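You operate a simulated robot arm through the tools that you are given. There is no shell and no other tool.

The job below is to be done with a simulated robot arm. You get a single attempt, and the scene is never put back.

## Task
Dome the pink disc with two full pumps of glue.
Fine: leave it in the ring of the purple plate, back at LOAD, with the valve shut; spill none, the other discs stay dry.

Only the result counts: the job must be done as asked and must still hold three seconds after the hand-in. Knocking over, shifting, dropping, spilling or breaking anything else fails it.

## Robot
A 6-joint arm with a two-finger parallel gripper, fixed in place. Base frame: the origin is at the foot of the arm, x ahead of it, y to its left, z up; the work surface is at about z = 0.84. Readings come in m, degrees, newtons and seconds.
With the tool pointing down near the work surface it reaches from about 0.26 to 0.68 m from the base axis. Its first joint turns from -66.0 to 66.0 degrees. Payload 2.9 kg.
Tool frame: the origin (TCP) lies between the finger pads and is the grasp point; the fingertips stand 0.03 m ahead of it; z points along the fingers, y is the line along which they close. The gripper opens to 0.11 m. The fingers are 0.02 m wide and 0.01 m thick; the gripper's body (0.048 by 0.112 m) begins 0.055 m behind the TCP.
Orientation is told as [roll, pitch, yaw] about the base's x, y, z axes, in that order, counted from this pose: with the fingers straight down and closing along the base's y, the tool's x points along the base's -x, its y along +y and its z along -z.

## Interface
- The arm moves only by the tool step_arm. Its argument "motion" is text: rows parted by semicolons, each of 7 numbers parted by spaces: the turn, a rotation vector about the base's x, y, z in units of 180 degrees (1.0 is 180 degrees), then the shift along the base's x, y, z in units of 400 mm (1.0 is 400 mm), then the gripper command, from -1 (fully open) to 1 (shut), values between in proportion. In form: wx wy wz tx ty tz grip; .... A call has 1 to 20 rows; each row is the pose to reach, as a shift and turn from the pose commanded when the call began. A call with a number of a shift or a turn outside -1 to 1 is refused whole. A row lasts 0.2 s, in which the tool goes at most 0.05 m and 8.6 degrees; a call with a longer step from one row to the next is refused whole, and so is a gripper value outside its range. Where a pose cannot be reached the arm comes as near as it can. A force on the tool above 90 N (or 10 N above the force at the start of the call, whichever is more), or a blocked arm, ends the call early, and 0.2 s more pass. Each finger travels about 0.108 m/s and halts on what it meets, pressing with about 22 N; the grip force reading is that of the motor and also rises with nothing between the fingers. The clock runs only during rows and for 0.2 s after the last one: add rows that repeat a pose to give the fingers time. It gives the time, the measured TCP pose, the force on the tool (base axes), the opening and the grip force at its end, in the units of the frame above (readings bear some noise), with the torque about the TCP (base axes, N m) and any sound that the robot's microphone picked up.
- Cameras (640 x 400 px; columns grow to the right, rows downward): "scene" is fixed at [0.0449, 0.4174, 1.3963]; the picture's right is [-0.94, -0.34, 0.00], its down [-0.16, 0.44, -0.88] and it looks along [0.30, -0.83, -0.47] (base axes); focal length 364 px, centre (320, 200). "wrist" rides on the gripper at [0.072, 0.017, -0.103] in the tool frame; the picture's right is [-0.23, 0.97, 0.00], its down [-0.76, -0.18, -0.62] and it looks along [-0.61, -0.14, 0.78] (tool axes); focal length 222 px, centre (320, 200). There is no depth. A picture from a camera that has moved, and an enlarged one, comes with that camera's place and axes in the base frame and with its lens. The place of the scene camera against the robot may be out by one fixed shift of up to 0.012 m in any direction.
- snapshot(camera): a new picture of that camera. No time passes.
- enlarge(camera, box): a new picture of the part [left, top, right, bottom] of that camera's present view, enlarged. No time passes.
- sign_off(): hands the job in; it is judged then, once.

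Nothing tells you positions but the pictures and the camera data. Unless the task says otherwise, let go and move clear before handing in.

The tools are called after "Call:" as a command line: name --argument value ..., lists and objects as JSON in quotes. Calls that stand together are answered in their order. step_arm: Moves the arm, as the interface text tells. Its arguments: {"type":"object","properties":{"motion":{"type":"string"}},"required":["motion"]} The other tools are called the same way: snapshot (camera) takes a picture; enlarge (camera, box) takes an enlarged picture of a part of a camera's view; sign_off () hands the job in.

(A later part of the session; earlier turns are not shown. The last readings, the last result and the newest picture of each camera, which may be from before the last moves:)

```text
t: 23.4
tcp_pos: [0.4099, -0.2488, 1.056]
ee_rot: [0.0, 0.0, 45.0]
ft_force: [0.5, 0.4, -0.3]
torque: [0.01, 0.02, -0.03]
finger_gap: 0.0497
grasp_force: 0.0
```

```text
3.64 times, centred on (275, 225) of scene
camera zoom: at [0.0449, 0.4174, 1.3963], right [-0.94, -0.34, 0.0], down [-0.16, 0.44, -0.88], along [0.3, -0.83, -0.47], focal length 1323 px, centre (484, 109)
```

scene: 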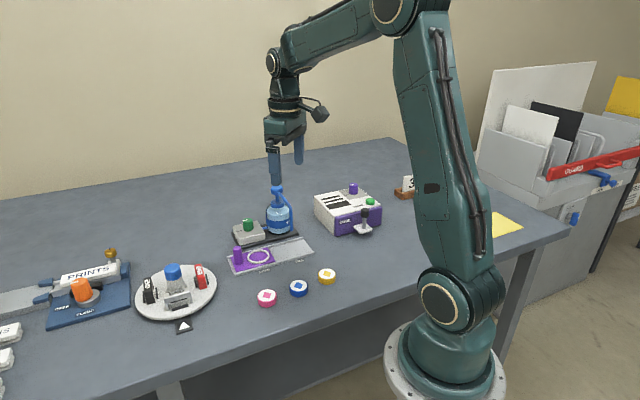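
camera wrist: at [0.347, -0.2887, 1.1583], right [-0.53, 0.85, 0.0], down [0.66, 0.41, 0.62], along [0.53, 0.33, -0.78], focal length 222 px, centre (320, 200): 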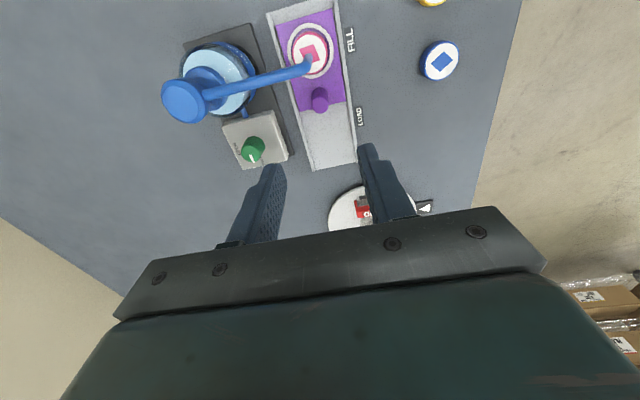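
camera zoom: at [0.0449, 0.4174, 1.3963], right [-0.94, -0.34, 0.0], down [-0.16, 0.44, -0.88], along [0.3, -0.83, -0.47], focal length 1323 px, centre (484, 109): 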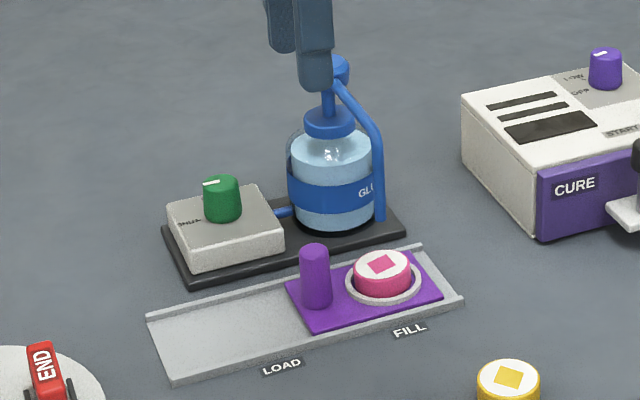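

The plate is at FILL under the nozzle. Now I look closely at the valve knob and its labels from this side.

Call:
enlarge --camera "wrist" --box '[215, 105, 295, 175]'

Call:
enlarge --camera "wrist" --box '[150, 0, 370, 180]'

```text
5.71 times, centred on (255, 140) of wrist
camera zoom: at [0.347, -0.2887, 1.1583], right [-0.53, 0.85, 0.0], down [0.66, 0.41, 0.62], along [0.53, 0.33, -0.78], focal length 1269 px, centre (691, 543)
```

zoom: 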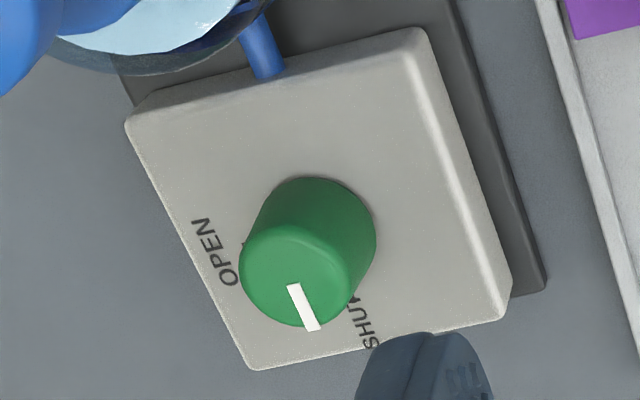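

```text
2.22 times, centred on (260, 90) of wrist
camera zoom: at [0.347, -0.2887, 1.1583], right [-0.53, 0.85, 0.0], down [0.66, 0.41, 0.62], along [0.53, 0.33, -0.78], focal length 494 px, centre (453, 444)
```

zoom: 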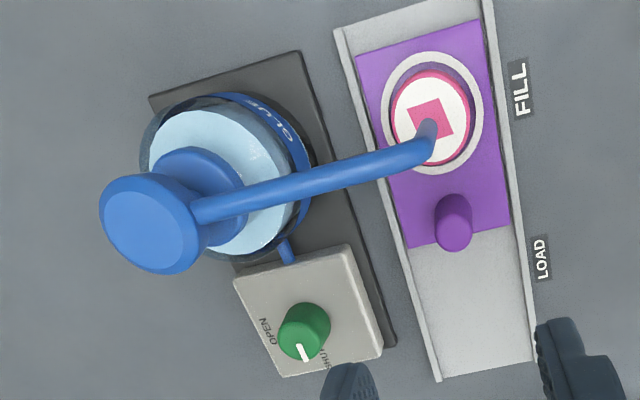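

SHUT points along about +45° and OPEN about −46°, so the knob needs a 90° clockwise turn (from above). The knob axis is near (0.5065, −0.295). I go there turning to yaw 90 so I can turn down to yaw 0.

Call:
step_arm --motion "0 0 0.041667 0.04 -0.019 0 0.15;0 0 0.083333 0.08 -0.038 0 0.15;0 0 0.125 0.12 -0.057 -0.02 0.15;0 0 0.166667 0.16 -0.076 -0.06 0.15;0 0 0.208333 0.2 -0.095 -0.11 0.15;0 0 0.25 0.2415 -0.115 -0.165 0.15;0 0 0.25 0.2415 -0.115 -0.165 0.15"

Call:
snapshot --camera "wrist"

Call:
enlarge --camera "wrist" --box '[260, 80, 380, 180]'

Call:
enlarge --camera "scene" --box '[200, 120, 340, 270]'

```text
t: 25.0
tcp_pos: [0.5071, -0.2962, 0.9898]
ee_rot: [0.1, 0.0, 90.1]
ft_force: [0.7, 0.2, -0.6]
torque: [0.01, -0.04, 0.0]
finger_gap: 0.0467
grasp_force: 0.1
```

```text
taken
camera wrist: at [0.4907, -0.3686, 1.0912], right [-0.97, 0.23, 0.0], down [0.18, 0.76, 0.62], along [0.14, 0.61, -0.78], focal length 222 px, centre (320, 200)
```

wrist: 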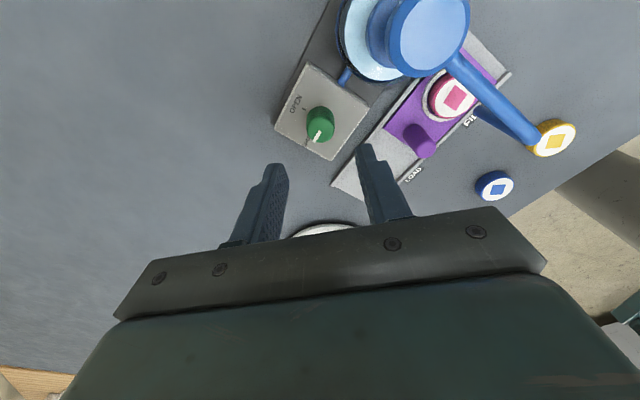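

```text
4.00 times, centred on (320, 130) of wrist
camera zoom: at [0.4907, -0.3686, 1.0912], right [-0.97, 0.23, 0.0], down [0.18, 0.76, 0.62], along [0.14, 0.61, -0.78], focal length 888 px, centre (320, 480)
```

zoom: 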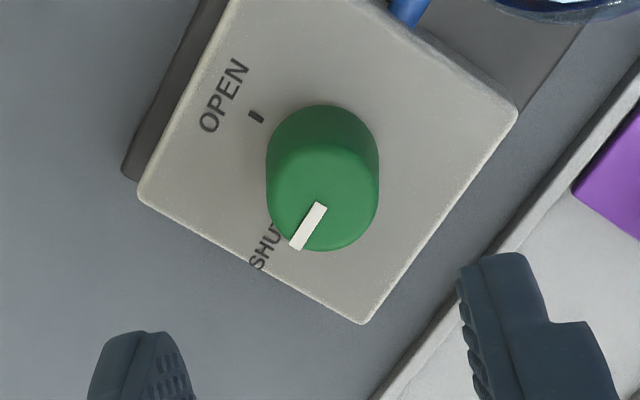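

```text
2.67 times, centred on (270, 195) of scene
camera zoom: at [0.0449, 0.4174, 1.3963], right [-0.94, -0.34, 0.0], down [-0.16, 0.44, -0.88], along [0.3, -0.83, -0.47], focal length 970 px, centre (453, 213)
```

zoom: 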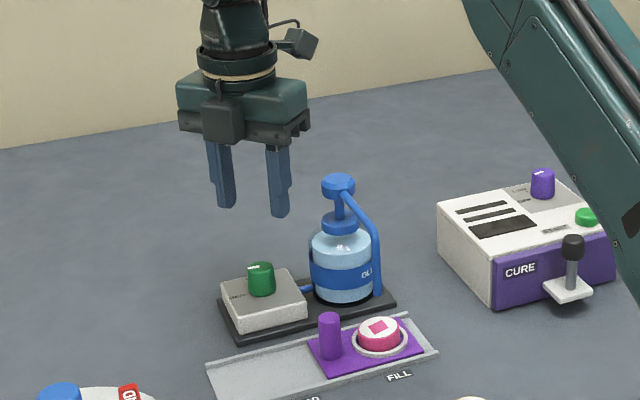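

The knob is right under the tool. I descend around it, keeping the fingertips above the block.

Call:
step_arm --motion "0 0 0 -0.001 0.001 -0.07 0.15;0 0 0 -0.001 0.001 -0.14 0.15;0 0 0 -0.001 0.001 -0.19 0.15;0 0 0 -0.001 0.001 -0.19 0.15"

Call:
enlarge --camera "wrist" --box '[240, 80, 400, 200]'

Call:
enlarge --camera "scene" --box '[210, 160, 310, 260]'

```text
t: 26.0
tcp_pos: [0.5055, -0.2933, 0.9132]
ee_rot: [-0.1, 0.0, 90.1]
ft_force: [0.6, 0.7, -0.4]
torque: [-0.02, -0.01, 0.0]
finger_gap: 0.0468
grasp_force: 0.0
```

```text
3.33 times, centred on (320, 140) of wrist
camera zoom: at [0.4889, -0.367, 1.0155], right [-0.97, 0.23, 0.0], down [0.18, 0.76, 0.62], along [0.14, 0.61, -0.78], focal length 740 px, centre (320, 400)
```

zoom: 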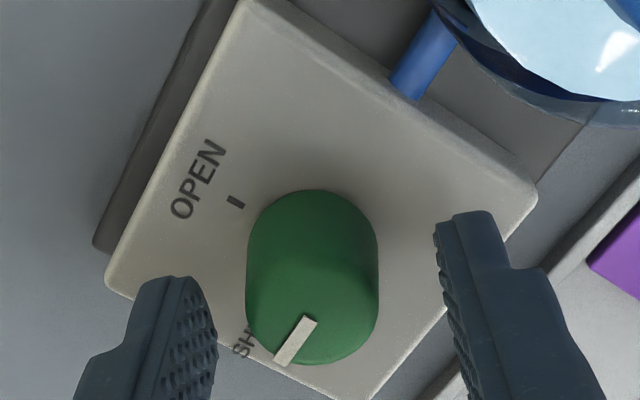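

```text
4.00 times, centred on (260, 210) of scene
camera zoom: at [0.0449, 0.4174, 1.3963], right [-0.94, -0.34, 0.0], down [-0.16, 0.44, -0.88], along [0.3, -0.83, -0.47], focal length 1456 px, centre (560, 160)
```

zoom: 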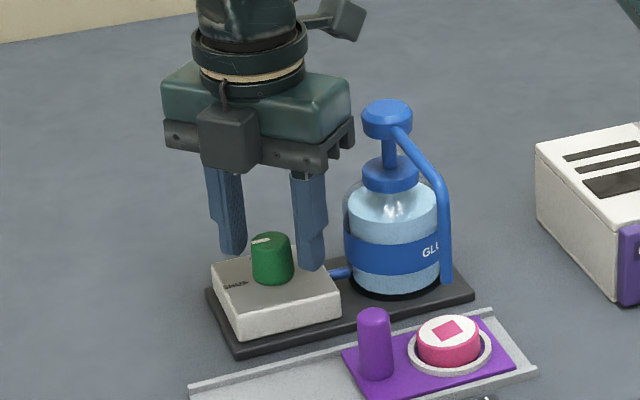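

Fine alignment: I shift 1.5 mm, then close on the knob.

Call:
step_arm --motion "0 0 0 0.0035 0 -0.002 0.15;0 0 0 0.0035 0 -0.002 0.4;0 0 0 0.0035 0 -0.002 1;0 0 0 0.0035 0 -0.002 1;0 0 0 0.0035 0 -0.002 1"

Call:
enlarge --camera "wrist" --box '[240, 80, 400, 200]'

```text
t: 27.2
tcp_pos: [0.507, -0.2929, 0.9124]
ee_rot: [0.0, 0.0, 90.1]
ft_force: [-1.4, 0.7, 0.6]
torque: [0.03, 0.07, -0.02]
finger_gap: 0.0258
grasp_force: 44.8
```

```text
3.33 times, centred on (320, 140) of wrist
camera zoom: at [0.4903, -0.3672, 1.0148], right [-0.97, 0.23, 0.0], down [0.18, 0.76, 0.62], along [0.14, 0.61, -0.78], focal length 740 px, centre (320, 400)
```

zoom: 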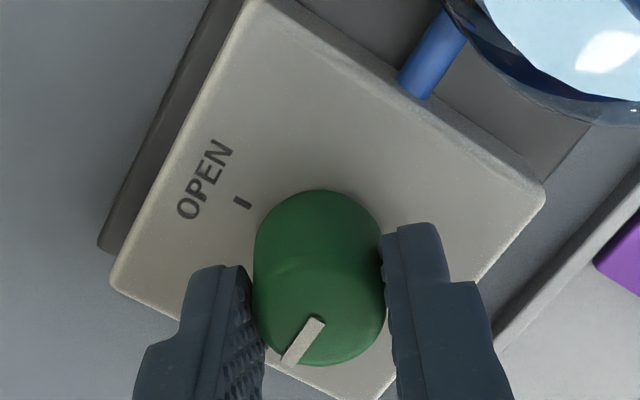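

The knob is gripped with little side load. I turn the first half clockwise and check.

Call:
step_arm --motion "0 0 -0.04 0 0 0 1;0 0 -0.08 0 0 0 1;0 0 -0.12 0 0 0 1;0 0 -0.16 0 0 0 1;0 0 -0.2 0 0 0 1;0 0 -0.25 0 0 0 1;0 0 -0.25 0 0 0 1"

Call:
enlarge --camera "wrist" --box '[240, 80, 400, 200]'

Call:
enlarge --camera "scene" --box '[210, 160, 310, 260]'

```text
refused: row 6 steps farther than a row can; nothing moved
```

```text
3.33 times, centred on (320, 140) of wrist
camera zoom: at [0.4903, -0.3672, 1.0148], right [-0.97, 0.23, 0.0], down [0.18, 0.76, 0.62], along [0.14, 0.61, -0.78], focal length 740 px, centre (320, 400)
```

zoom: 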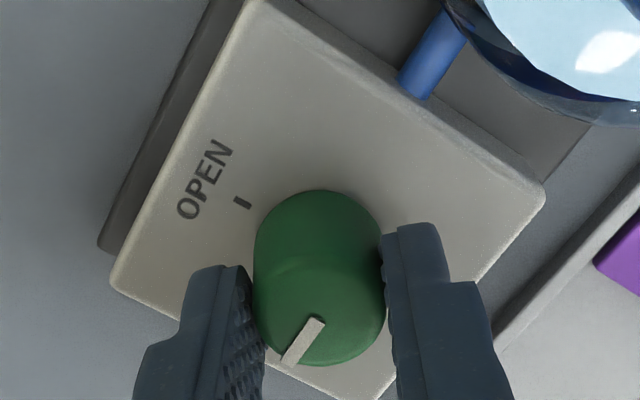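

```text
4.00 times, centred on (260, 210) of scene
camera zoom: at [0.0448, 0.4175, 1.3963], right [-0.94, -0.34, 0.0], down [-0.16, 0.44, -0.88], along [0.3, -0.83, -0.47], focal length 1456 px, centre (560, 160)
```

zoom: 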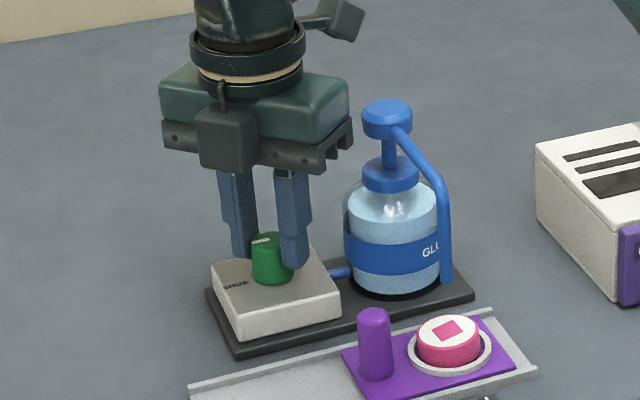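

The call was refused because one row turned too far, and nothing moved. I send the same turn with even steps.

Call:
step_arm --motion "0 0 -0.041667 0 0 0 1;0 0 -0.083333 0 0 0 1;0 0 -0.125 0 0 0 1;0 0 -0.166667 0 0 0 1;0 0 -0.208333 0 0 0 1;0 0 -0.25 0 0 0 1;0 0 -0.25 0 0 0 1"

Call:
enlarge --camera "wrist" --box '[240, 80, 400, 200]'

Call:
enlarge --camera "scene" --box '[210, 160, 310, 260]'

```text
t: 28.8
tcp_pos: [0.5067, -0.2936, 0.9132]
ee_rot: [0.1, 0.1, 44.9]
ft_force: [-10.9, 6.3, 3.7]
torque: [0.66, -0.07, 0.0]
finger_gap: 0.026
grasp_force: 45.0
```

```text
3.33 times, centred on (320, 140) of wrist
camera zoom: at [0.4445, -0.3342, 1.0149], right [-0.53, 0.85, 0.0], down [0.67, 0.41, 0.62], along [0.53, 0.33, -0.78], focal length 740 px, centre (320, 400)
```

zoom: 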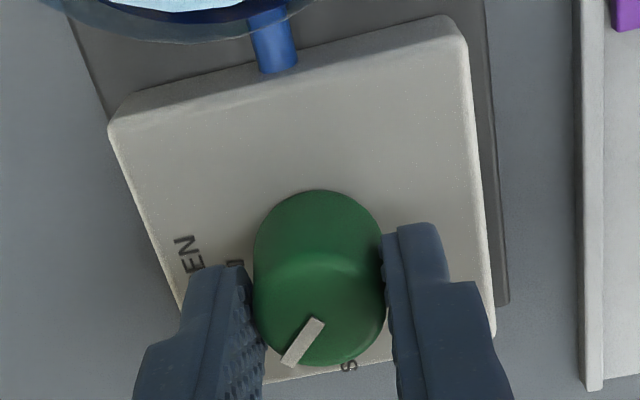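

```text
4.00 times, centred on (260, 210) of scene
camera zoom: at [0.0446, 0.4176, 1.3962], right [-0.94, -0.34, 0.0], down [-0.16, 0.44, -0.88], along [0.3, -0.83, -0.47], focal length 1456 px, centre (560, 160)
```

zoom: 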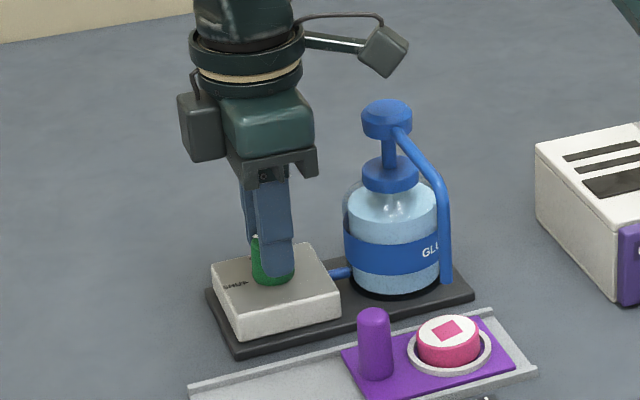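

The knob turns with the gripper. I turn the second half.

Call:
step_arm --motion "0 0 -0.041667 -0.001 0.0005 0 1;0 0 -0.083333 -0.001 0.0005 0 1;0 0 -0.125 -0.001 0.0005 0 1;0 0 -0.166667 -0.001 0.0005 0 1;0 0 -0.208333 -0.001 0.0005 0 1;0 0 -0.25 -0.001 0.0005 0 1;0 0 -0.25 -0.001 0.0005 0 1"

Call:
enlarge --camera "wrist" --box '[240, 80, 400, 200]'

Call:
enlarge --camera "scene" --box '[210, 160, 310, 260]'

```text
t: 30.4
tcp_pos: [0.5062, -0.2948, 0.9128]
ee_rot: [0.1, 0.0, -0.2]
ft_force: [-4.1, 1.1, -0.6]
torque: [0.05, 0.47, 0.13]
finger_gap: 0.0261
grasp_force: 45.0
```

```text
3.33 times, centred on (320, 140) of wrist
camera zoom: at [0.4352, -0.2781, 1.0148], right [0.23, 0.97, 0.0], down [0.76, -0.18, 0.62], along [0.61, -0.14, -0.78], focal length 740 px, centre (320, 400)
```

zoom: 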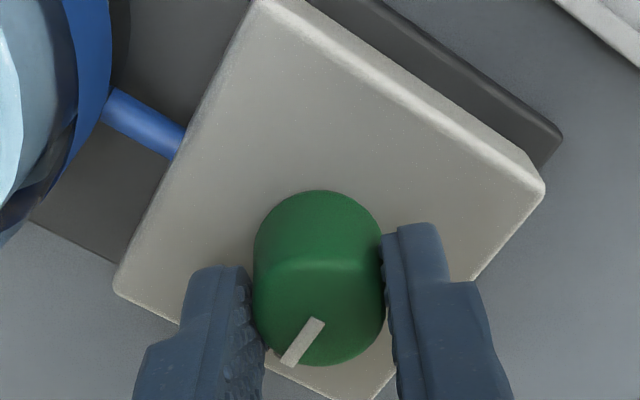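

```text
4.00 times, centred on (260, 210) of scene
camera zoom: at [0.0448, 0.4175, 1.3963], right [-0.94, -0.34, 0.0], down [-0.16, 0.44, -0.88], along [0.3, -0.83, -0.47], focal length 1456 px, centre (560, 160)
```

zoom: 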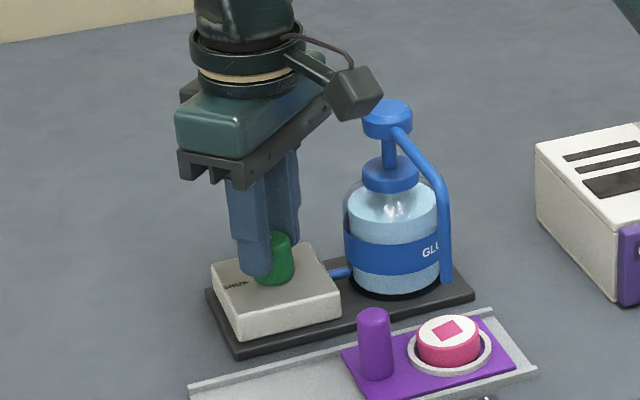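

The knob is turned 90°. I nudge a couple of degrees further to check for the stop by torque.

Call:
step_arm --motion "0 0 -0.014 0 0 0 1;0 0 -0.014 0 0 0 1"

```text
t: 31.0
tcp_pos: [0.5069, -0.2938, 0.9139]
ee_rot: [0.0, 0.0, -2.5]
ft_force: [-0.3, -1.4, -2.5]
torque: [-0.06, -0.37, 0.55]
finger_gap: 0.0259
grasp_force: 45.0
```

Torque rises, so the knob is against its OPEN stop. I release and rise, then check the pointer and that nothing drips.

Call:
step_arm --motion "0 0 0 0 0 0 0.6;0 0 0 0 0 0 0.15;0 0 0 0 0 0 0.15;0 0 0 0 0 0.08 0.15;0 0 0 0 0 0.19 0.15;0 0 0 0 0 0.3 0.15;0 0 0 0 0 0.38 0.15;0 0 0 0 0 0.38 0.15"

Call:
snapshot --camera "wrist"

Call:
enlarge --camera "scene" --box '[220, 190, 310, 280]'

Call:
enlarge --camera "wrist" --box '[200, 40, 360, 180]'

```text
t: 32.8
tcp_pos: [0.5077, -0.2937, 1.0662]
ee_rot: [0.0, -0.1, -2.5]
ft_force: [-0.2, -0.5, -0.2]
torque: [-0.04, 0.02, -0.01]
finger_gap: 0.047
grasp_force: 0.1
```

```text
taken
camera wrist: at [0.4358, -0.2748, 1.1674], right [0.27, 0.96, 0.0], down [0.75, -0.21, 0.62], along [0.6, -0.17, -0.78], focal length 222 px, centre (320, 200)
```

wrist: 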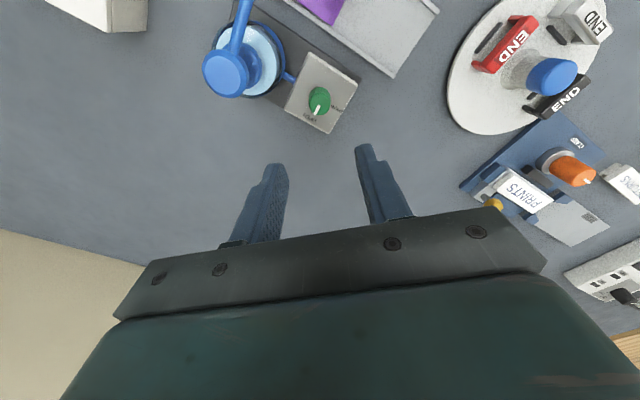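

```text
4.44 times, centred on (265, 235) of scene
camera zoom: at [0.0449, 0.4174, 1.3963], right [-0.94, -0.34, 0.0], down [-0.16, 0.44, -0.88], along [0.3, -0.83, -0.47], focal length 1617 px, centre (564, 44)
```

zoom: 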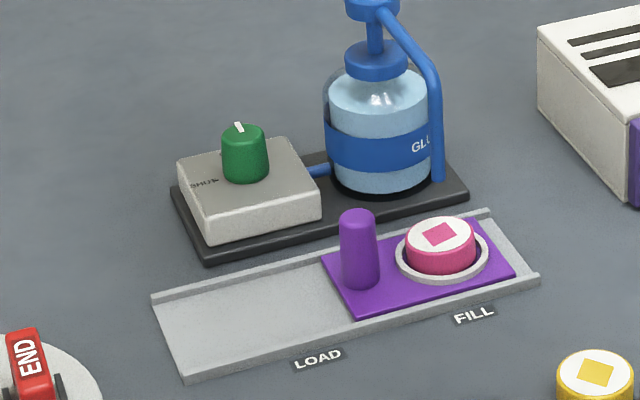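

```text
2.86 times, centred on (280, 110) of wrist
camera zoom: at [0.4358, -0.2748, 1.1674], right [0.27, 0.96, 0.0], down [0.75, -0.21, 0.62], along [0.6, -0.17, -0.78], focal length 635 px, centre (434, 457)
```

zoom: 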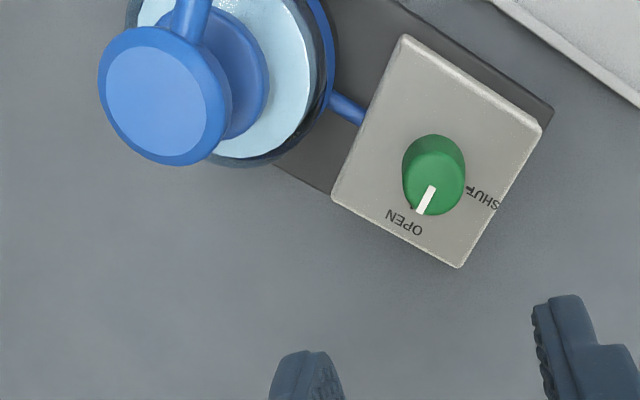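

The valve pointer is at OPEN with no drip. The pump head top is near (0.4465, −0.3565, 0.97); I move above it with fingers closed.

Call:
step_arm --motion "0 0 0.007 -0.05 -0.052 0 0.6;0 0 0.014 -0.1 -0.104 0 1;0 0 0.014 -0.1525 -0.157 0 1;0 0 0.014 -0.1525 -0.157 -0.065 1;0 0 0.014 -0.1525 -0.157 -0.065 1"

Call:
snapshot --camera "wrist"

Call:
enlarge --camera "wrist" --box '[260, 100, 380, 200]'

Call:
enlarge --camera "scene" --box '[240, 140, 320, 250]'

```text
t: 34.0
tcp_pos: [0.4454, -0.3553, 1.0397]
ee_rot: [-0.1, 0.0, 0.0]
ft_force: [0.6, 0.3, -0.1]
torque: [0.03, -0.01, 0.02]
finger_gap: 0.0001
grasp_force: 22.1
```

```text
taken
camera wrist: at [0.374, -0.3409, 1.1409], right [0.23, 0.97, 0.0], down [0.76, -0.18, 0.62], along [0.61, -0.14, -0.78], focal length 222 px, centre (320, 200)
```

wrist: 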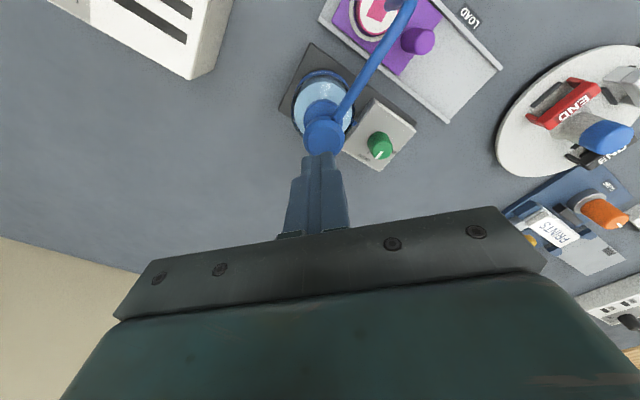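

```text
4.00 times, centred on (320, 150) of wrist
camera zoom: at [0.374, -0.3409, 1.1409], right [0.23, 0.97, 0.0], down [0.76, -0.18, 0.62], along [0.61, -0.14, -0.78], focal length 888 px, centre (320, 400)
```

zoom: 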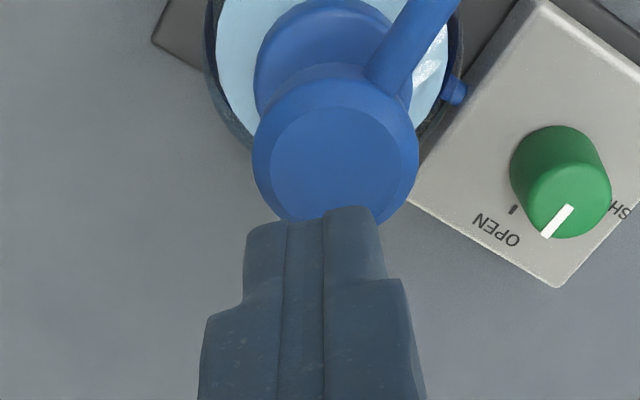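

```text
3.64 times, centred on (280, 195) of scene
camera zoom: at [0.0449, 0.4174, 1.3963], right [-0.94, -0.34, 0.0], down [-0.16, 0.44, -0.88], along [0.3, -0.83, -0.47], focal length 1323 px, centre (466, 218)
```

zoom: 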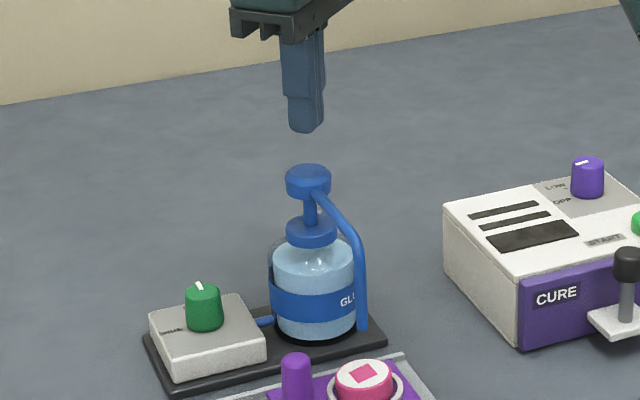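

Slight correction, then down to just above the pump head, feeling for contact.

Call:
step_arm --motion "0 0 0 0.003 0.005 -0.04 1;0 0 0 0.003 0.005 -0.08 1;0 0 0 0.003 0.005 -0.08 1"

Call:
enlarge --camera "scene" --box '[250, 170, 310, 250]'

Call:
enlarge --camera "wrist" --box '[260, 100, 380, 200]'

```text
t: 34.8
tcp_pos: [0.4469, -0.3546, 1.0078]
ee_rot: [0.0, -0.1, -0.1]
ft_force: [-0.1, -0.5, 0.9]
torque: [-0.07, -0.01, 0.01]
finger_gap: 0.0001
grasp_force: 21.9
```

```text
5.00 times, centred on (280, 210) of scene
camera zoom: at [0.0449, 0.4174, 1.3963], right [-0.94, -0.34, 0.0], down [-0.16, 0.44, -0.88], along [0.3, -0.83, -0.47], focal length 1820 px, centre (520, 150)
```

zoom: 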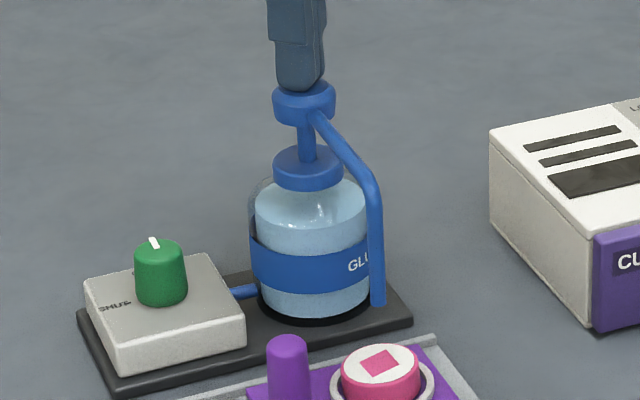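

```text
4.00 times, centred on (320, 150) of wrist
camera zoom: at [0.3755, -0.3389, 1.1088], right [0.23, 0.97, 0.0], down [0.76, -0.18, 0.62], along [0.61, -0.14, -0.78], focal length 888 px, centre (320, 400)
```

zoom: 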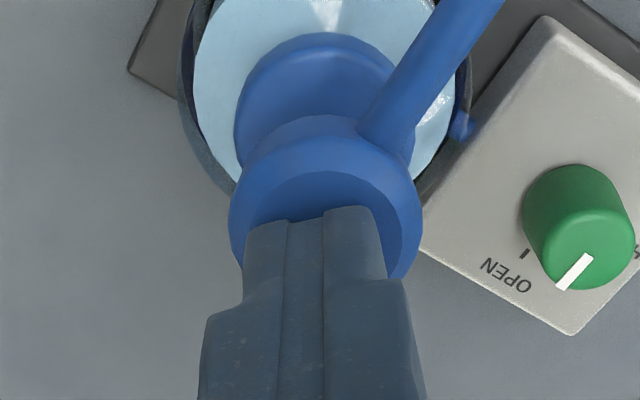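

The tip is centred over the pump head. I press down gradually for the first pump, watching force.

Call:
step_arm --motion "0 0 0 0 0 -0.01 1;0 0 0 0 0 -0.02 1;0 0 0 0 0 -0.03 1;0 0 0 0 0 -0.03 1"

Call:
enlarge --camera "scene" --box '[250, 170, 310, 250]'

```text
t: 35.8
tcp_pos: [0.4466, -0.3543, 0.995]
ee_rot: [-0.1, -0.1, 0.0]
ft_force: [3.9, -0.3, 8.7]
torque: [-0.01, -0.07, -0.07]
finger_gap: 0.0
grasp_force: 21.6
```

```text
5.00 times, centred on (280, 210) of scene
camera zoom: at [0.0448, 0.4175, 1.3962], right [-0.94, -0.34, 0.0], down [-0.16, 0.44, -0.88], along [0.3, -0.83, -0.47], focal length 1820 px, centre (520, 150)
```

zoom: 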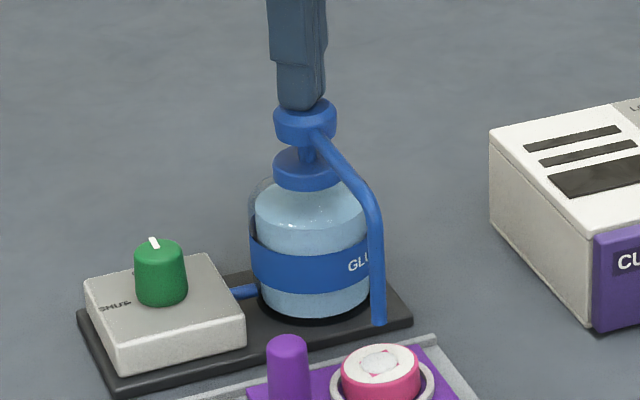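

The head is moving and glue is landing on the disc. I keep pressing to the bottom of the stroke.

Call:
step_arm --motion "0 0 0 0 0 -0.005 1;0 0 0 0 0 -0.01 1;0 0 0 0 0 -0.01 1"

Call:
enlarge --camera "scene" --box '[250, 170, 310, 250]'

```text
t: 36.6
tcp_pos: [0.4466, -0.3546, 0.9923]
ee_rot: [-0.1, -0.2, 0.0]
ft_force: [-2.9, 1.4, 25.4]
torque: [0.05, 0.07, 0.19]
finger_gap: 0.0
grasp_force: 21.9
```

```text
5.00 times, centred on (280, 210) of scene
camera zoom: at [0.0445, 0.4177, 1.3962], right [-0.94, -0.34, 0.0], down [-0.16, 0.44, -0.88], along [0.3, -0.83, -0.47], focal length 1820 px, centre (520, 150)
```

zoom: 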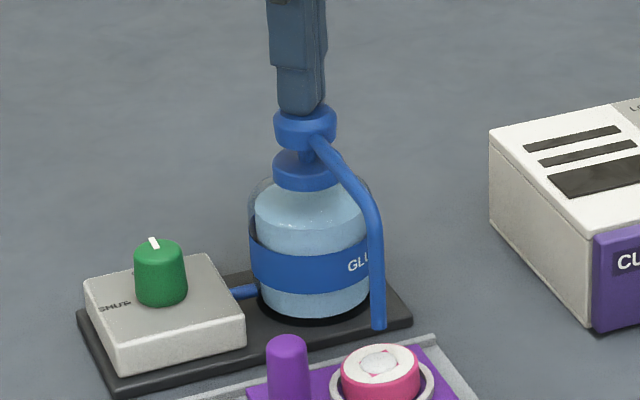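

Force rose to 25 N; I press 1.5 mm more to confirm it is the bottom stop.

Call:
step_arm --motion "0 0 0 0 0 -0.004 1;0 0 0 0 0 -0.004 1"

Call:
enlarge --camera "scene" --box '[250, 180, 310, 260]'

```text
t: 37.2
tcp_pos: [0.4486, -0.3541, 0.9917]
ee_rot: [-0.2, -0.1, -0.1]
ft_force: [-4.1, 4.6, 33.0]
torque: [0.11, 0.22, -0.01]
finger_gap: 0.0
grasp_force: 22.9
```

```text
5.00 times, centred on (280, 220) of scene
camera zoom: at [0.0443, 0.4179, 1.3961], right [-0.94, -0.34, 0.0], down [-0.16, 0.44, -0.88], along [0.3, -0.83, -0.47], focal length 1820 px, centre (520, 100)
```

zoom: 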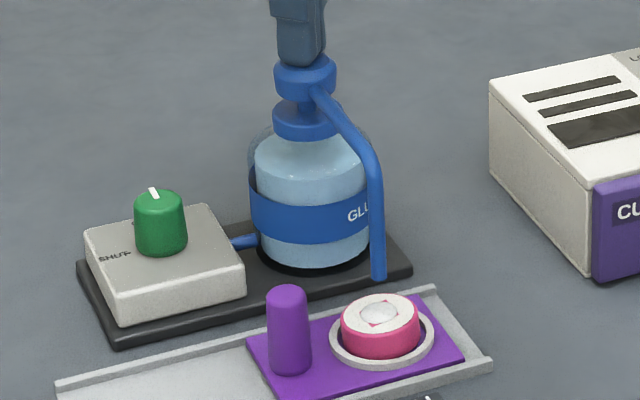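

Call:
step_arm --motion "0 0 0 0 0 -0.005 1;0 0 0 0 0 -0.005 1;0 0 0 0 0 -0.005 1"

Call:
enlarge --camera "scene" --box '[260, 180, 290, 210]'

```text
t: 38.0
tcp_pos: [0.4476, -0.3554, 0.9914]
ee_rot: [-0.3, -0.3, -0.1]
ft_force: [-9.8, 7.3, 41.9]
torque: [0.23, 0.44, 0.06]
finger_gap: 0.0001
grasp_force: 21.7
```

```text
13.33 times, centred on (275, 195) of scene
camera zoom: at [0.044, 0.4181, 1.3961], right [-0.94, -0.34, 0.0], down [-0.16, 0.44, -0.88], along [0.3, -0.83, -0.47], focal length 4852 px, centre (920, 267)
```

zoom: 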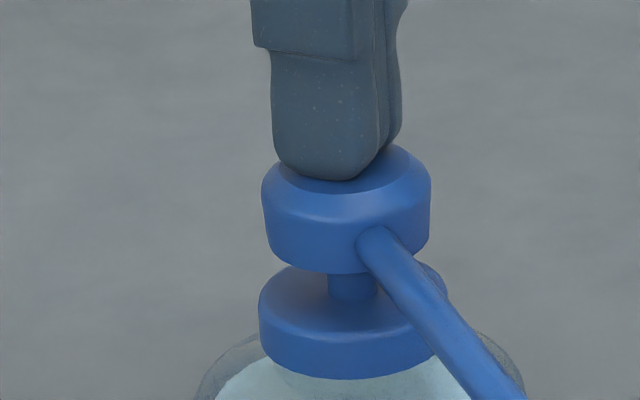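

The pump is firmly at its bottom stop. I release fully so the head returns, and check.

Call:
step_arm --motion "0 0 0 0 0 0.015 1;0 0 0 0 0 0.03 1;0 0 0 0 0 0.045 1;0 0 0 0 0 0.06 1;0 0 0 0 0 0.06 1;0 0 0 0 0 0.06 1;0 0 0 0 0 0.06 1"

Call:
enlarge --camera "scene" --box '[250, 170, 310, 250]'

Call:
enlarge --camera "scene" --box '[265, 225, 315, 265]'

```text
t: 39.6
tcp_pos: [0.4475, -0.3548, 1.0118]
ee_rot: [-0.1, 0.0, 0.0]
ft_force: [-0.6, -0.5, 0.2]
torque: [0.01, -0.01, 0.0]
finger_gap: 0.0
grasp_force: 21.4
```

```text
5.00 times, centred on (280, 210) of scene
camera zoom: at [0.0449, 0.4174, 1.3963], right [-0.94, -0.34, 0.0], down [-0.16, 0.44, -0.88], along [0.3, -0.83, -0.47], focal length 1820 px, centre (520, 150)
```

zoom: 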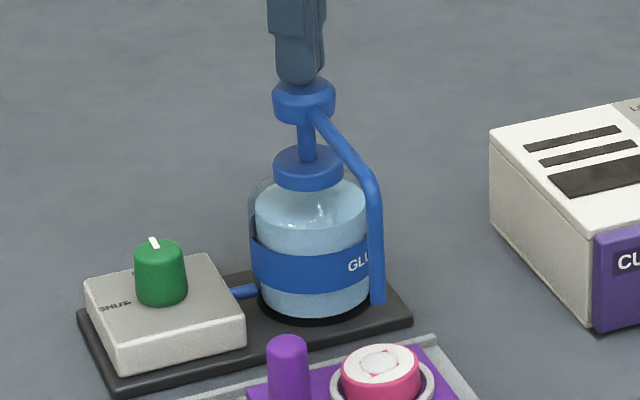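

```text
10.00 times, centred on (290, 245) of scene
camera zoom: at [0.0449, 0.4174, 1.3963], right [-0.94, -0.34, 0.0], down [-0.16, 0.44, -0.88], along [0.3, -0.83, -0.47], focal length 3639 px, centre (620, -250)
```

zoom: 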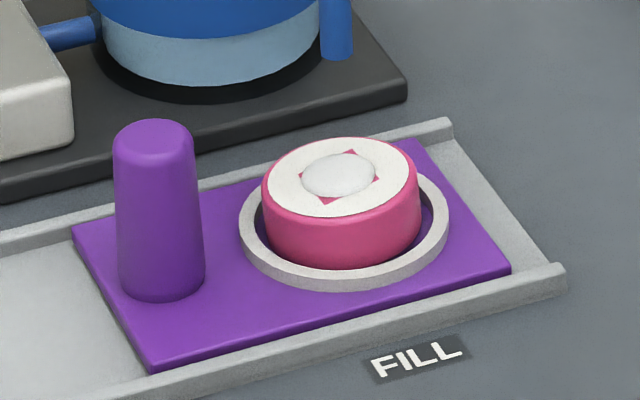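

The head has fully returned and a first dome of glue sits centred on the disc. Second full pump, the same stroke, then a full release.

Call:
step_arm --motion "0 0 0 0 0 -0.012 1;0 0 0 0 0 -0.024 1;0 0 0 0 0 -0.034 1;0 0 0 0 0 -0.042 1;0 0 0 0 0 -0.05 1;0 0 0 0 0 -0.056 1;0 0 0 0 0 -0.06 1;0 0 0 0 0 -0.06 1"

Call:
enlarge --camera "scene" --box '[250, 170, 310, 250]'

```text
t: 41.4
tcp_pos: [0.4477, -0.3554, 0.9911]
ee_rot: [-0.2, -0.5, 0.0]
ft_force: [-7.9, 5.8, 40.6]
torque: [0.22, 0.37, -0.06]
finger_gap: 0.0
grasp_force: 22.3
```

```text
5.00 times, centred on (280, 210) of scene
camera zoom: at [0.0441, 0.4181, 1.3961], right [-0.94, -0.34, 0.0], down [-0.16, 0.44, -0.88], along [0.3, -0.83, -0.47], focal length 1820 px, centre (520, 150)
```

zoom: 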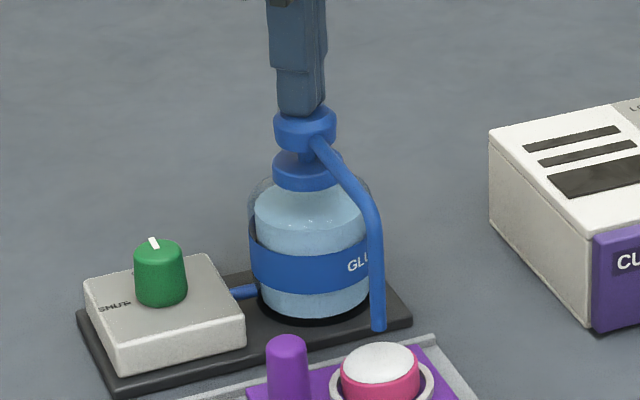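

Second full pump done; the dome now covers the disc. I release and rise.

Call:
step_arm --motion "0 0 0 0 0 0.015 1;0 0 0 0 0 0.03 1;0 0 0 0 0 0.045 1;0 0 0 0 0 0.06 1;0 0 0 0 0 0.12 1;0 0 0 0 0 0.194 1;0 0 0 0 0 0.194 1"

Call:
enlarge --camera "scene" --box '[265, 225, 315, 265]'

Call:
enlarge --camera "scene" --box '[250, 170, 310, 250]'

```text
t: 43.0
tcp_pos: [0.4465, -0.3543, 1.0648]
ee_rot: [0.0, 0.0, 0.1]
ft_force: [0.0, 0.1, 0.9]
torque: [0.01, 0.01, 0.01]
finger_gap: 0.0
grasp_force: 22.3
```

```text
10.00 times, centred on (290, 245) of scene
camera zoom: at [0.0449, 0.4174, 1.3963], right [-0.94, -0.34, 0.0], down [-0.16, 0.44, -0.88], along [0.3, -0.83, -0.47], focal length 3639 px, centre (620, -250)
```

zoom: 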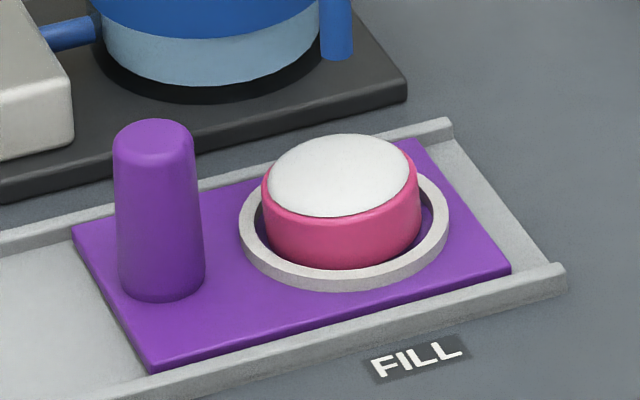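

```text
5.00 times, centred on (280, 210) of scene
camera zoom: at [0.0449, 0.4174, 1.3963], right [-0.94, -0.34, 0.0], down [-0.16, 0.44, -0.88], along [0.3, -0.83, -0.47], focal length 1820 px, centre (520, 150)
```

zoom: 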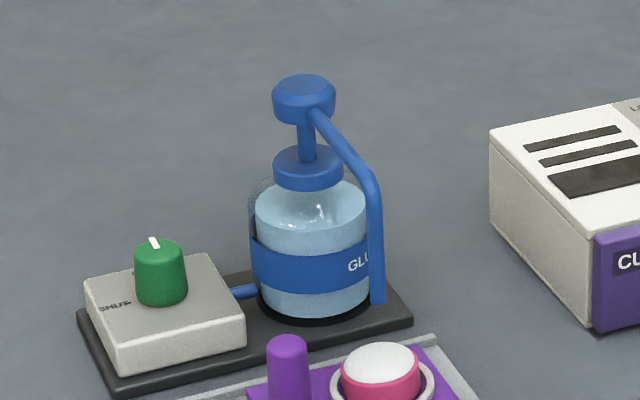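

A clean full dome, no spill, head back up. Now I return to the valve knob by retracing my commanded pose and shut it.

Call:
step_arm --motion "0 0 -0.007 0.05 0.051 0 0.6;0 0 -0.014 0.1 0.102 0 0.15;0 0 -0.014 0.1495 0.152 0 0.15;0 0 -0.014 0.1495 0.152 -0.1 0.15;0 0 -0.014 0.1495 0.152 -0.2 0.15;0 0 -0.014 0.1495 0.152 -0.29 0.15;0 0 -0.014 0.1495 0.152 -0.29 0.15"

Call:
enlarge --camera "wrist" --box '[240, 80, 400, 200]'

```text
t: 44.6
tcp_pos: [0.5064, -0.2948, 0.9476]
ee_rot: [0.0, -0.1, -2.5]
ft_force: [0.1, 0.5, 0.3]
torque: [-0.02, 0.04, -0.01]
finger_gap: 0.0469
grasp_force: 0.0
```

```text
3.33 times, centred on (320, 140) of wrist
camera zoom: at [0.4356, -0.2749, 1.0507], right [0.27, 0.96, 0.0], down [0.75, -0.21, 0.62], along [0.6, -0.17, -0.78], focal length 740 px, centre (320, 400)
```

zoom: 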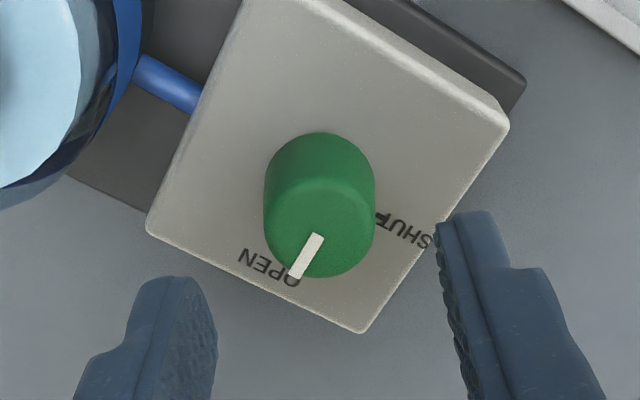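

Aligned. I lower, close on the knob, and turn it back counter-clockwise.

Call:
step_arm --motion "0 0 0 0 0 -0.05 0.15;0 0 0 0 0 -0.09 0.15;0 0 0 0 0 -0.09 0.5;0 0 0 0 0 -0.09 1;0 0 0 0 0 -0.09 1;0 0 0 0 0 -0.09 1"

Call:
step_arm --motion "0 0 0.041667 0 0 0 1;0 0 0.083333 0 0 0 1;0 0 0.125 0 0 0 1;0 0 0.166667 0 0 0 1;0 0 0.208333 0 0 0 1;0 0 0.25 0 0 0 1;0 0 0.291667 0 0 0 1;0 0 0.333333 0 0 0 1;0 0 0.375 0 0 0 1;0 0 0.416667 0 0 0 1;0 0 0.458333 0 0 0 1;0 0 0.5 0 0 0 1;0 0 0.5 0 0 0 1"

Call:
enlarge --camera "wrist" --box '[240, 80, 400, 200]'

```text
t: 46.0
tcp_pos: [0.507, -0.294, 0.9116]
ee_rot: [0.0, 0.0, -2.5]
ft_force: [-0.2, -6.1, -6.5]
torque: [-0.19, -0.3, 0.0]
finger_gap: 0.0261
grasp_force: 45.6
```

```text
t: 48.8
tcp_pos: [0.5055, -0.2942, 0.9125]
ee_rot: [0.1, 0.0, 87.7]
ft_force: [-8.3, -3.1, -9.6]
torque: [-0.32, 0.26, 0.03]
finger_gap: 0.0261
grasp_force: 44.5
```

```text
3.33 times, centred on (320, 140) of wrist
camera zoom: at [0.4875, -0.3668, 1.0144], right [-0.96, 0.27, 0.0], down [0.21, 0.75, 0.62], along [0.17, 0.6, -0.78], focal length 740 px, centre (320, 400)
```

zoom: 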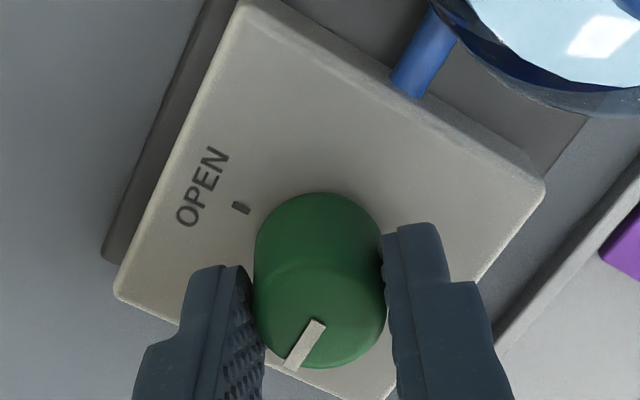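

Almost back; no stop torque yet. I turn a few more degrees until the SHUT stop is felt.

Call:
step_arm --motion "0 0 0.014 0 0 0 1;0 0 0.014 0 0 0 1"

Call:
step_arm --motion "0 0 0.014 0 0 0 1;0 0 0.014 0 0 0 1"

Call:
enlarge --camera "wrist" --box '[240, 80, 400, 200]'

```text
t: 49.4
tcp_pos: [0.5058, -0.2933, 0.9137]
ee_rot: [0.0, -0.2, 90.1]
ft_force: [-10.1, -0.8, -7.9]
torque: [0.22, 0.29, -0.39]
finger_gap: 0.026
grasp_force: 44.6
```

```text
t: 50.0
tcp_pos: [0.5056, -0.2936, 0.9119]
ee_rot: [0.1, -0.1, 92.4]
ft_force: [-11.9, 2.5, -5.9]
torque: [0.17, 0.39, -0.53]
finger_gap: 0.0261
grasp_force: 44.8
```

```text
3.33 times, centred on (320, 140) of wrist
camera zoom: at [0.4937, -0.3677, 1.0146], right [-0.98, 0.18, 0.0], down [0.14, 0.77, 0.62], along [0.11, 0.61, -0.78], focal length 740 px, centre (320, 400)
```

zoom: 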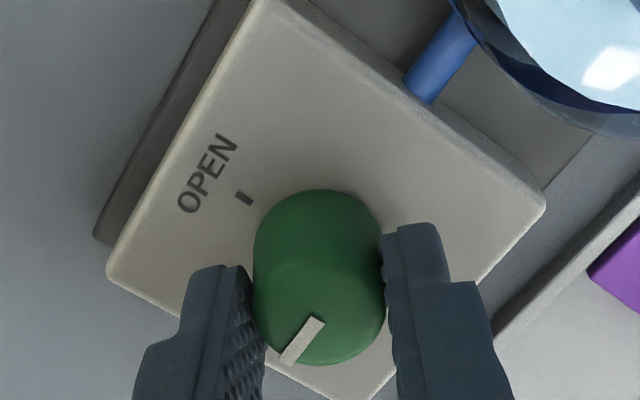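

Torque −0.5 N·m confirms the SHUT stop. I release the knob and lift off, then verify.

Call:
step_arm --motion "0 0 0 0 0 0 0.6;0 0 0 0 0 0 0.15;0 0 0 0 0 0 0.15;0 0 0 0 0 0.08 0.15;0 0 0 0 0 0.19 0.15;0 0 0 0 0 0.3 0.15;0 0 0 0 0 0.38 0.15;0 0 0 0 0 0.38 0.15"

Call:
enlarge --camera "wrist" --box '[260, 40, 400, 160]'

Call:
enlarge --camera "scene" --box '[220, 190, 310, 280]'

```text
t: 51.8
tcp_pos: [0.5075, -0.2943, 1.0658]
ee_rot: [0.0, 0.0, 92.5]
ft_force: [0.4, -0.4, 0.5]
torque: [-0.01, -0.02, -0.03]
finger_gap: 0.0466
grasp_force: 0.1
```

```text
3.33 times, centred on (330, 100) of wrist
camera zoom: at [0.4933, -0.3684, 1.1678], right [-0.98, 0.18, 0.0], down [0.14, 0.77, 0.62], along [0.11, 0.61, -0.78], focal length 740 px, centre (287, 533)
```

zoom: 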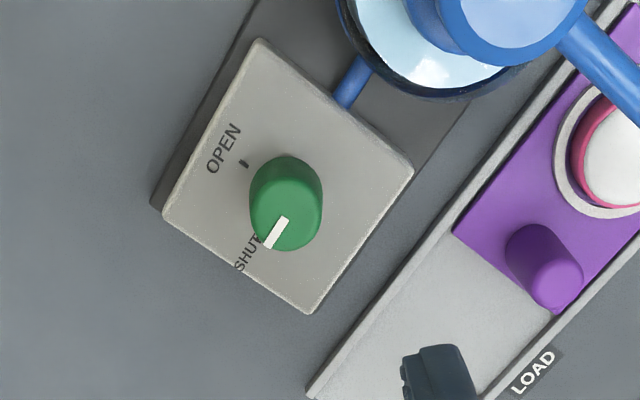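

```text
4.44 times, centred on (265, 235) of scene
camera zoom: at [0.0449, 0.4174, 1.3963], right [-0.94, -0.34, 0.0], down [-0.16, 0.44, -0.88], along [0.3, -0.83, -0.47], focal length 1617 px, centre (564, 44)
```

zoom: 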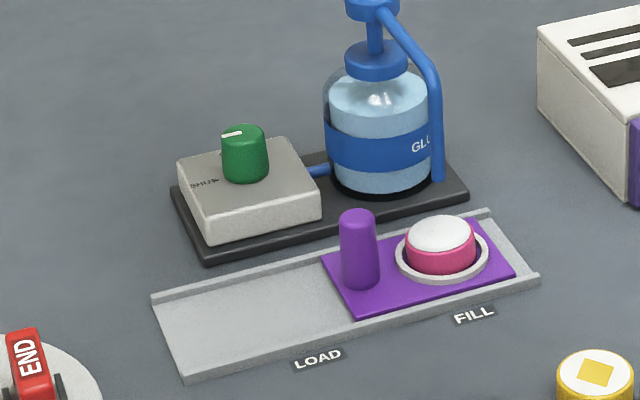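

Valve pointer is at SHUT and the dome is intact. I go back above the plate handle at yaw 45.

Call:
step_arm --motion "0 0 -0.0377 -0.035 0.016 0 0.1;0 0 -0.0754 -0.07 0.032 0 0.1;0 0 -0.1131 -0.105 0.049 0 0.1;0 0 -0.1508 -0.14 0.065 0 0.1;0 0 -0.1885 -0.175 0.081 0 0.1;0 0 -0.2262 -0.21 0.098 -0.01 0.1;0 0 -0.2639 -0.243 0.1135 -0.023 0.1;0 0 -0.2639 -0.243 0.1135 -0.023 0.1"

Call:
snapshot --camera "wrist"

Call:
enlarge --camera "wrist" --box '[250, 40, 390, 160]'

```text
t: 53.6
tcp_pos: [0.4108, -0.2484, 1.0558]
ee_rot: [0.0, 0.0, 44.9]
ft_force: [-0.5, 0.5, -0.2]
torque: [0.01, 0.0, 0.02]
finger_gap: 0.0493
grasp_force: 0.1
```

```text
taken
camera wrist: at [0.3468, -0.289, 1.1575], right [-0.53, 0.85, 0.0], down [0.66, 0.41, 0.62], along [0.53, 0.33, -0.78], focal length 222 px, centre (320, 200)
```

wrist: 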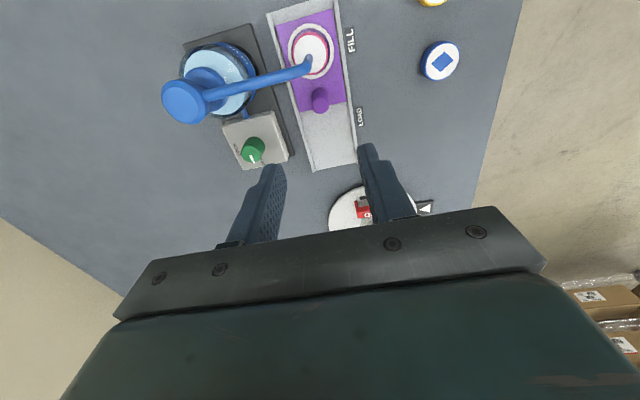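

```text
3.33 times, centred on (320, 100) of wrist
camera zoom: at [0.3468, -0.289, 1.1575], right [-0.53, 0.85, 0.0], down [0.66, 0.41, 0.62], along [0.53, 0.33, -0.78], focal length 740 px, centre (320, 533)
```

zoom: 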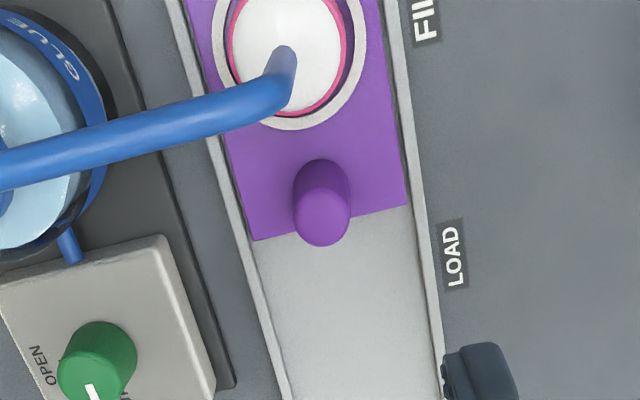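

The handle is centred. I lower to the earlier grip pose and close on it.

Call:
step_arm --motion "0 0 0 0 0 -0.11 0.1;0 0 0 0 0 -0.22 0.1;0 0 0 0 0 -0.31 0.1;0 0 0 0 0 -0.38 0.1;0 0 0 0 0 -0.38 0.1;0 0 0 0 0 -0.38 0.5;0 0 0 0 0 -0.38 1;0 0 0 0 0 -0.38 1;0 0 0 0 0 -0.38 1"

Call:
enlarge --camera "scene" --box '[220, 160, 320, 280]'

```text
t: 55.6
tcp_pos: [0.4089, -0.2489, 0.9039]
ee_rot: [0.1, 0.1, 44.9]
ft_force: [3.6, -2.6, -8.9]
torque: [-0.05, -0.16, -0.02]
finger_gap: 0.0199
grasp_force: 45.5
```

```text
3.33 times, centred on (270, 220) of scene
camera zoom: at [0.0451, 0.4173, 1.3963], right [-0.94, -0.34, 0.0], down [-0.16, 0.44, -0.88], along [0.3, -0.83, -0.47], focal length 1213 px, centre (487, 133)
```

zoom: 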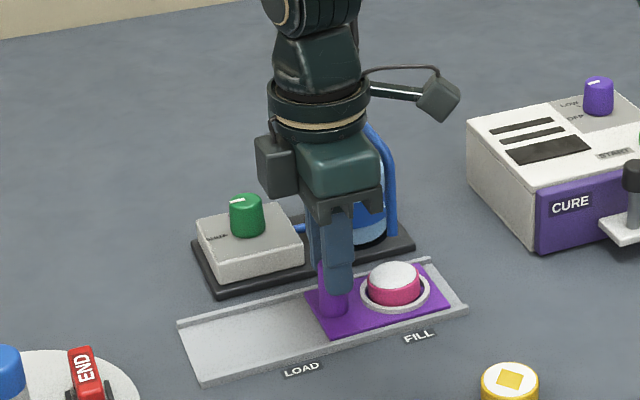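

The handle is gripped. I slide the plate gently back toward LOAD along the reversed path.

Call:
step_arm --motion "0 0 0 0.006 0.007 0 1;0 0 0 0.018 0.02 0 1;0 0 0 0.036 0.0375 0 1;0 0 0 0.056 0.0565 0 1;0 0 0 0.076 0.076 0 1;0 0 0 0.096 0.0955 0 1;0 0 0 0.116 0.1155 0 1;0 0 0 0.134 0.1335 0 1;0 0 0 0.147 0.147 0 1;0 0 0 0.153 0.153 0 1;0 0 0 0.153 0.153 0 1"

Call:
enlarge --camera "scene" --box '[220, 220, 300, 280]'

```text
t: 58.0
tcp_pos: [0.4704, -0.1863, 0.9034]
ee_rot: [-0.1, 0.1, 45.1]
ft_force: [-2.2, 2.3, 2.2]
torque: [0.08, 0.12, 0.02]
finger_gap: 0.0198
grasp_force: 45.4
```

```text
6.67 times, centred on (260, 250) of scene
camera zoom: at [0.0448, 0.4175, 1.3963], right [-0.94, -0.34, 0.0], down [-0.16, 0.44, -0.88], along [0.3, -0.83, -0.47], focal length 2426 px, centre (720, -133)
```

zoom: 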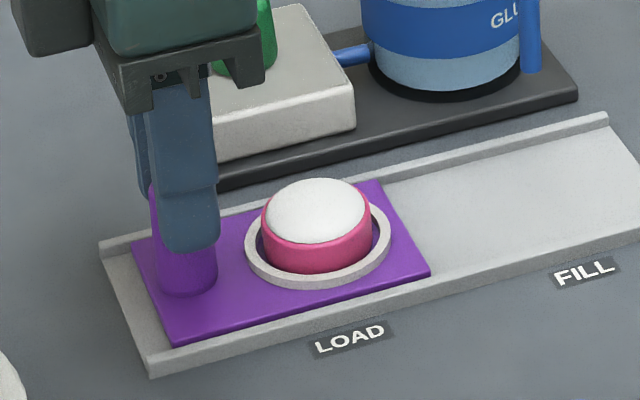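

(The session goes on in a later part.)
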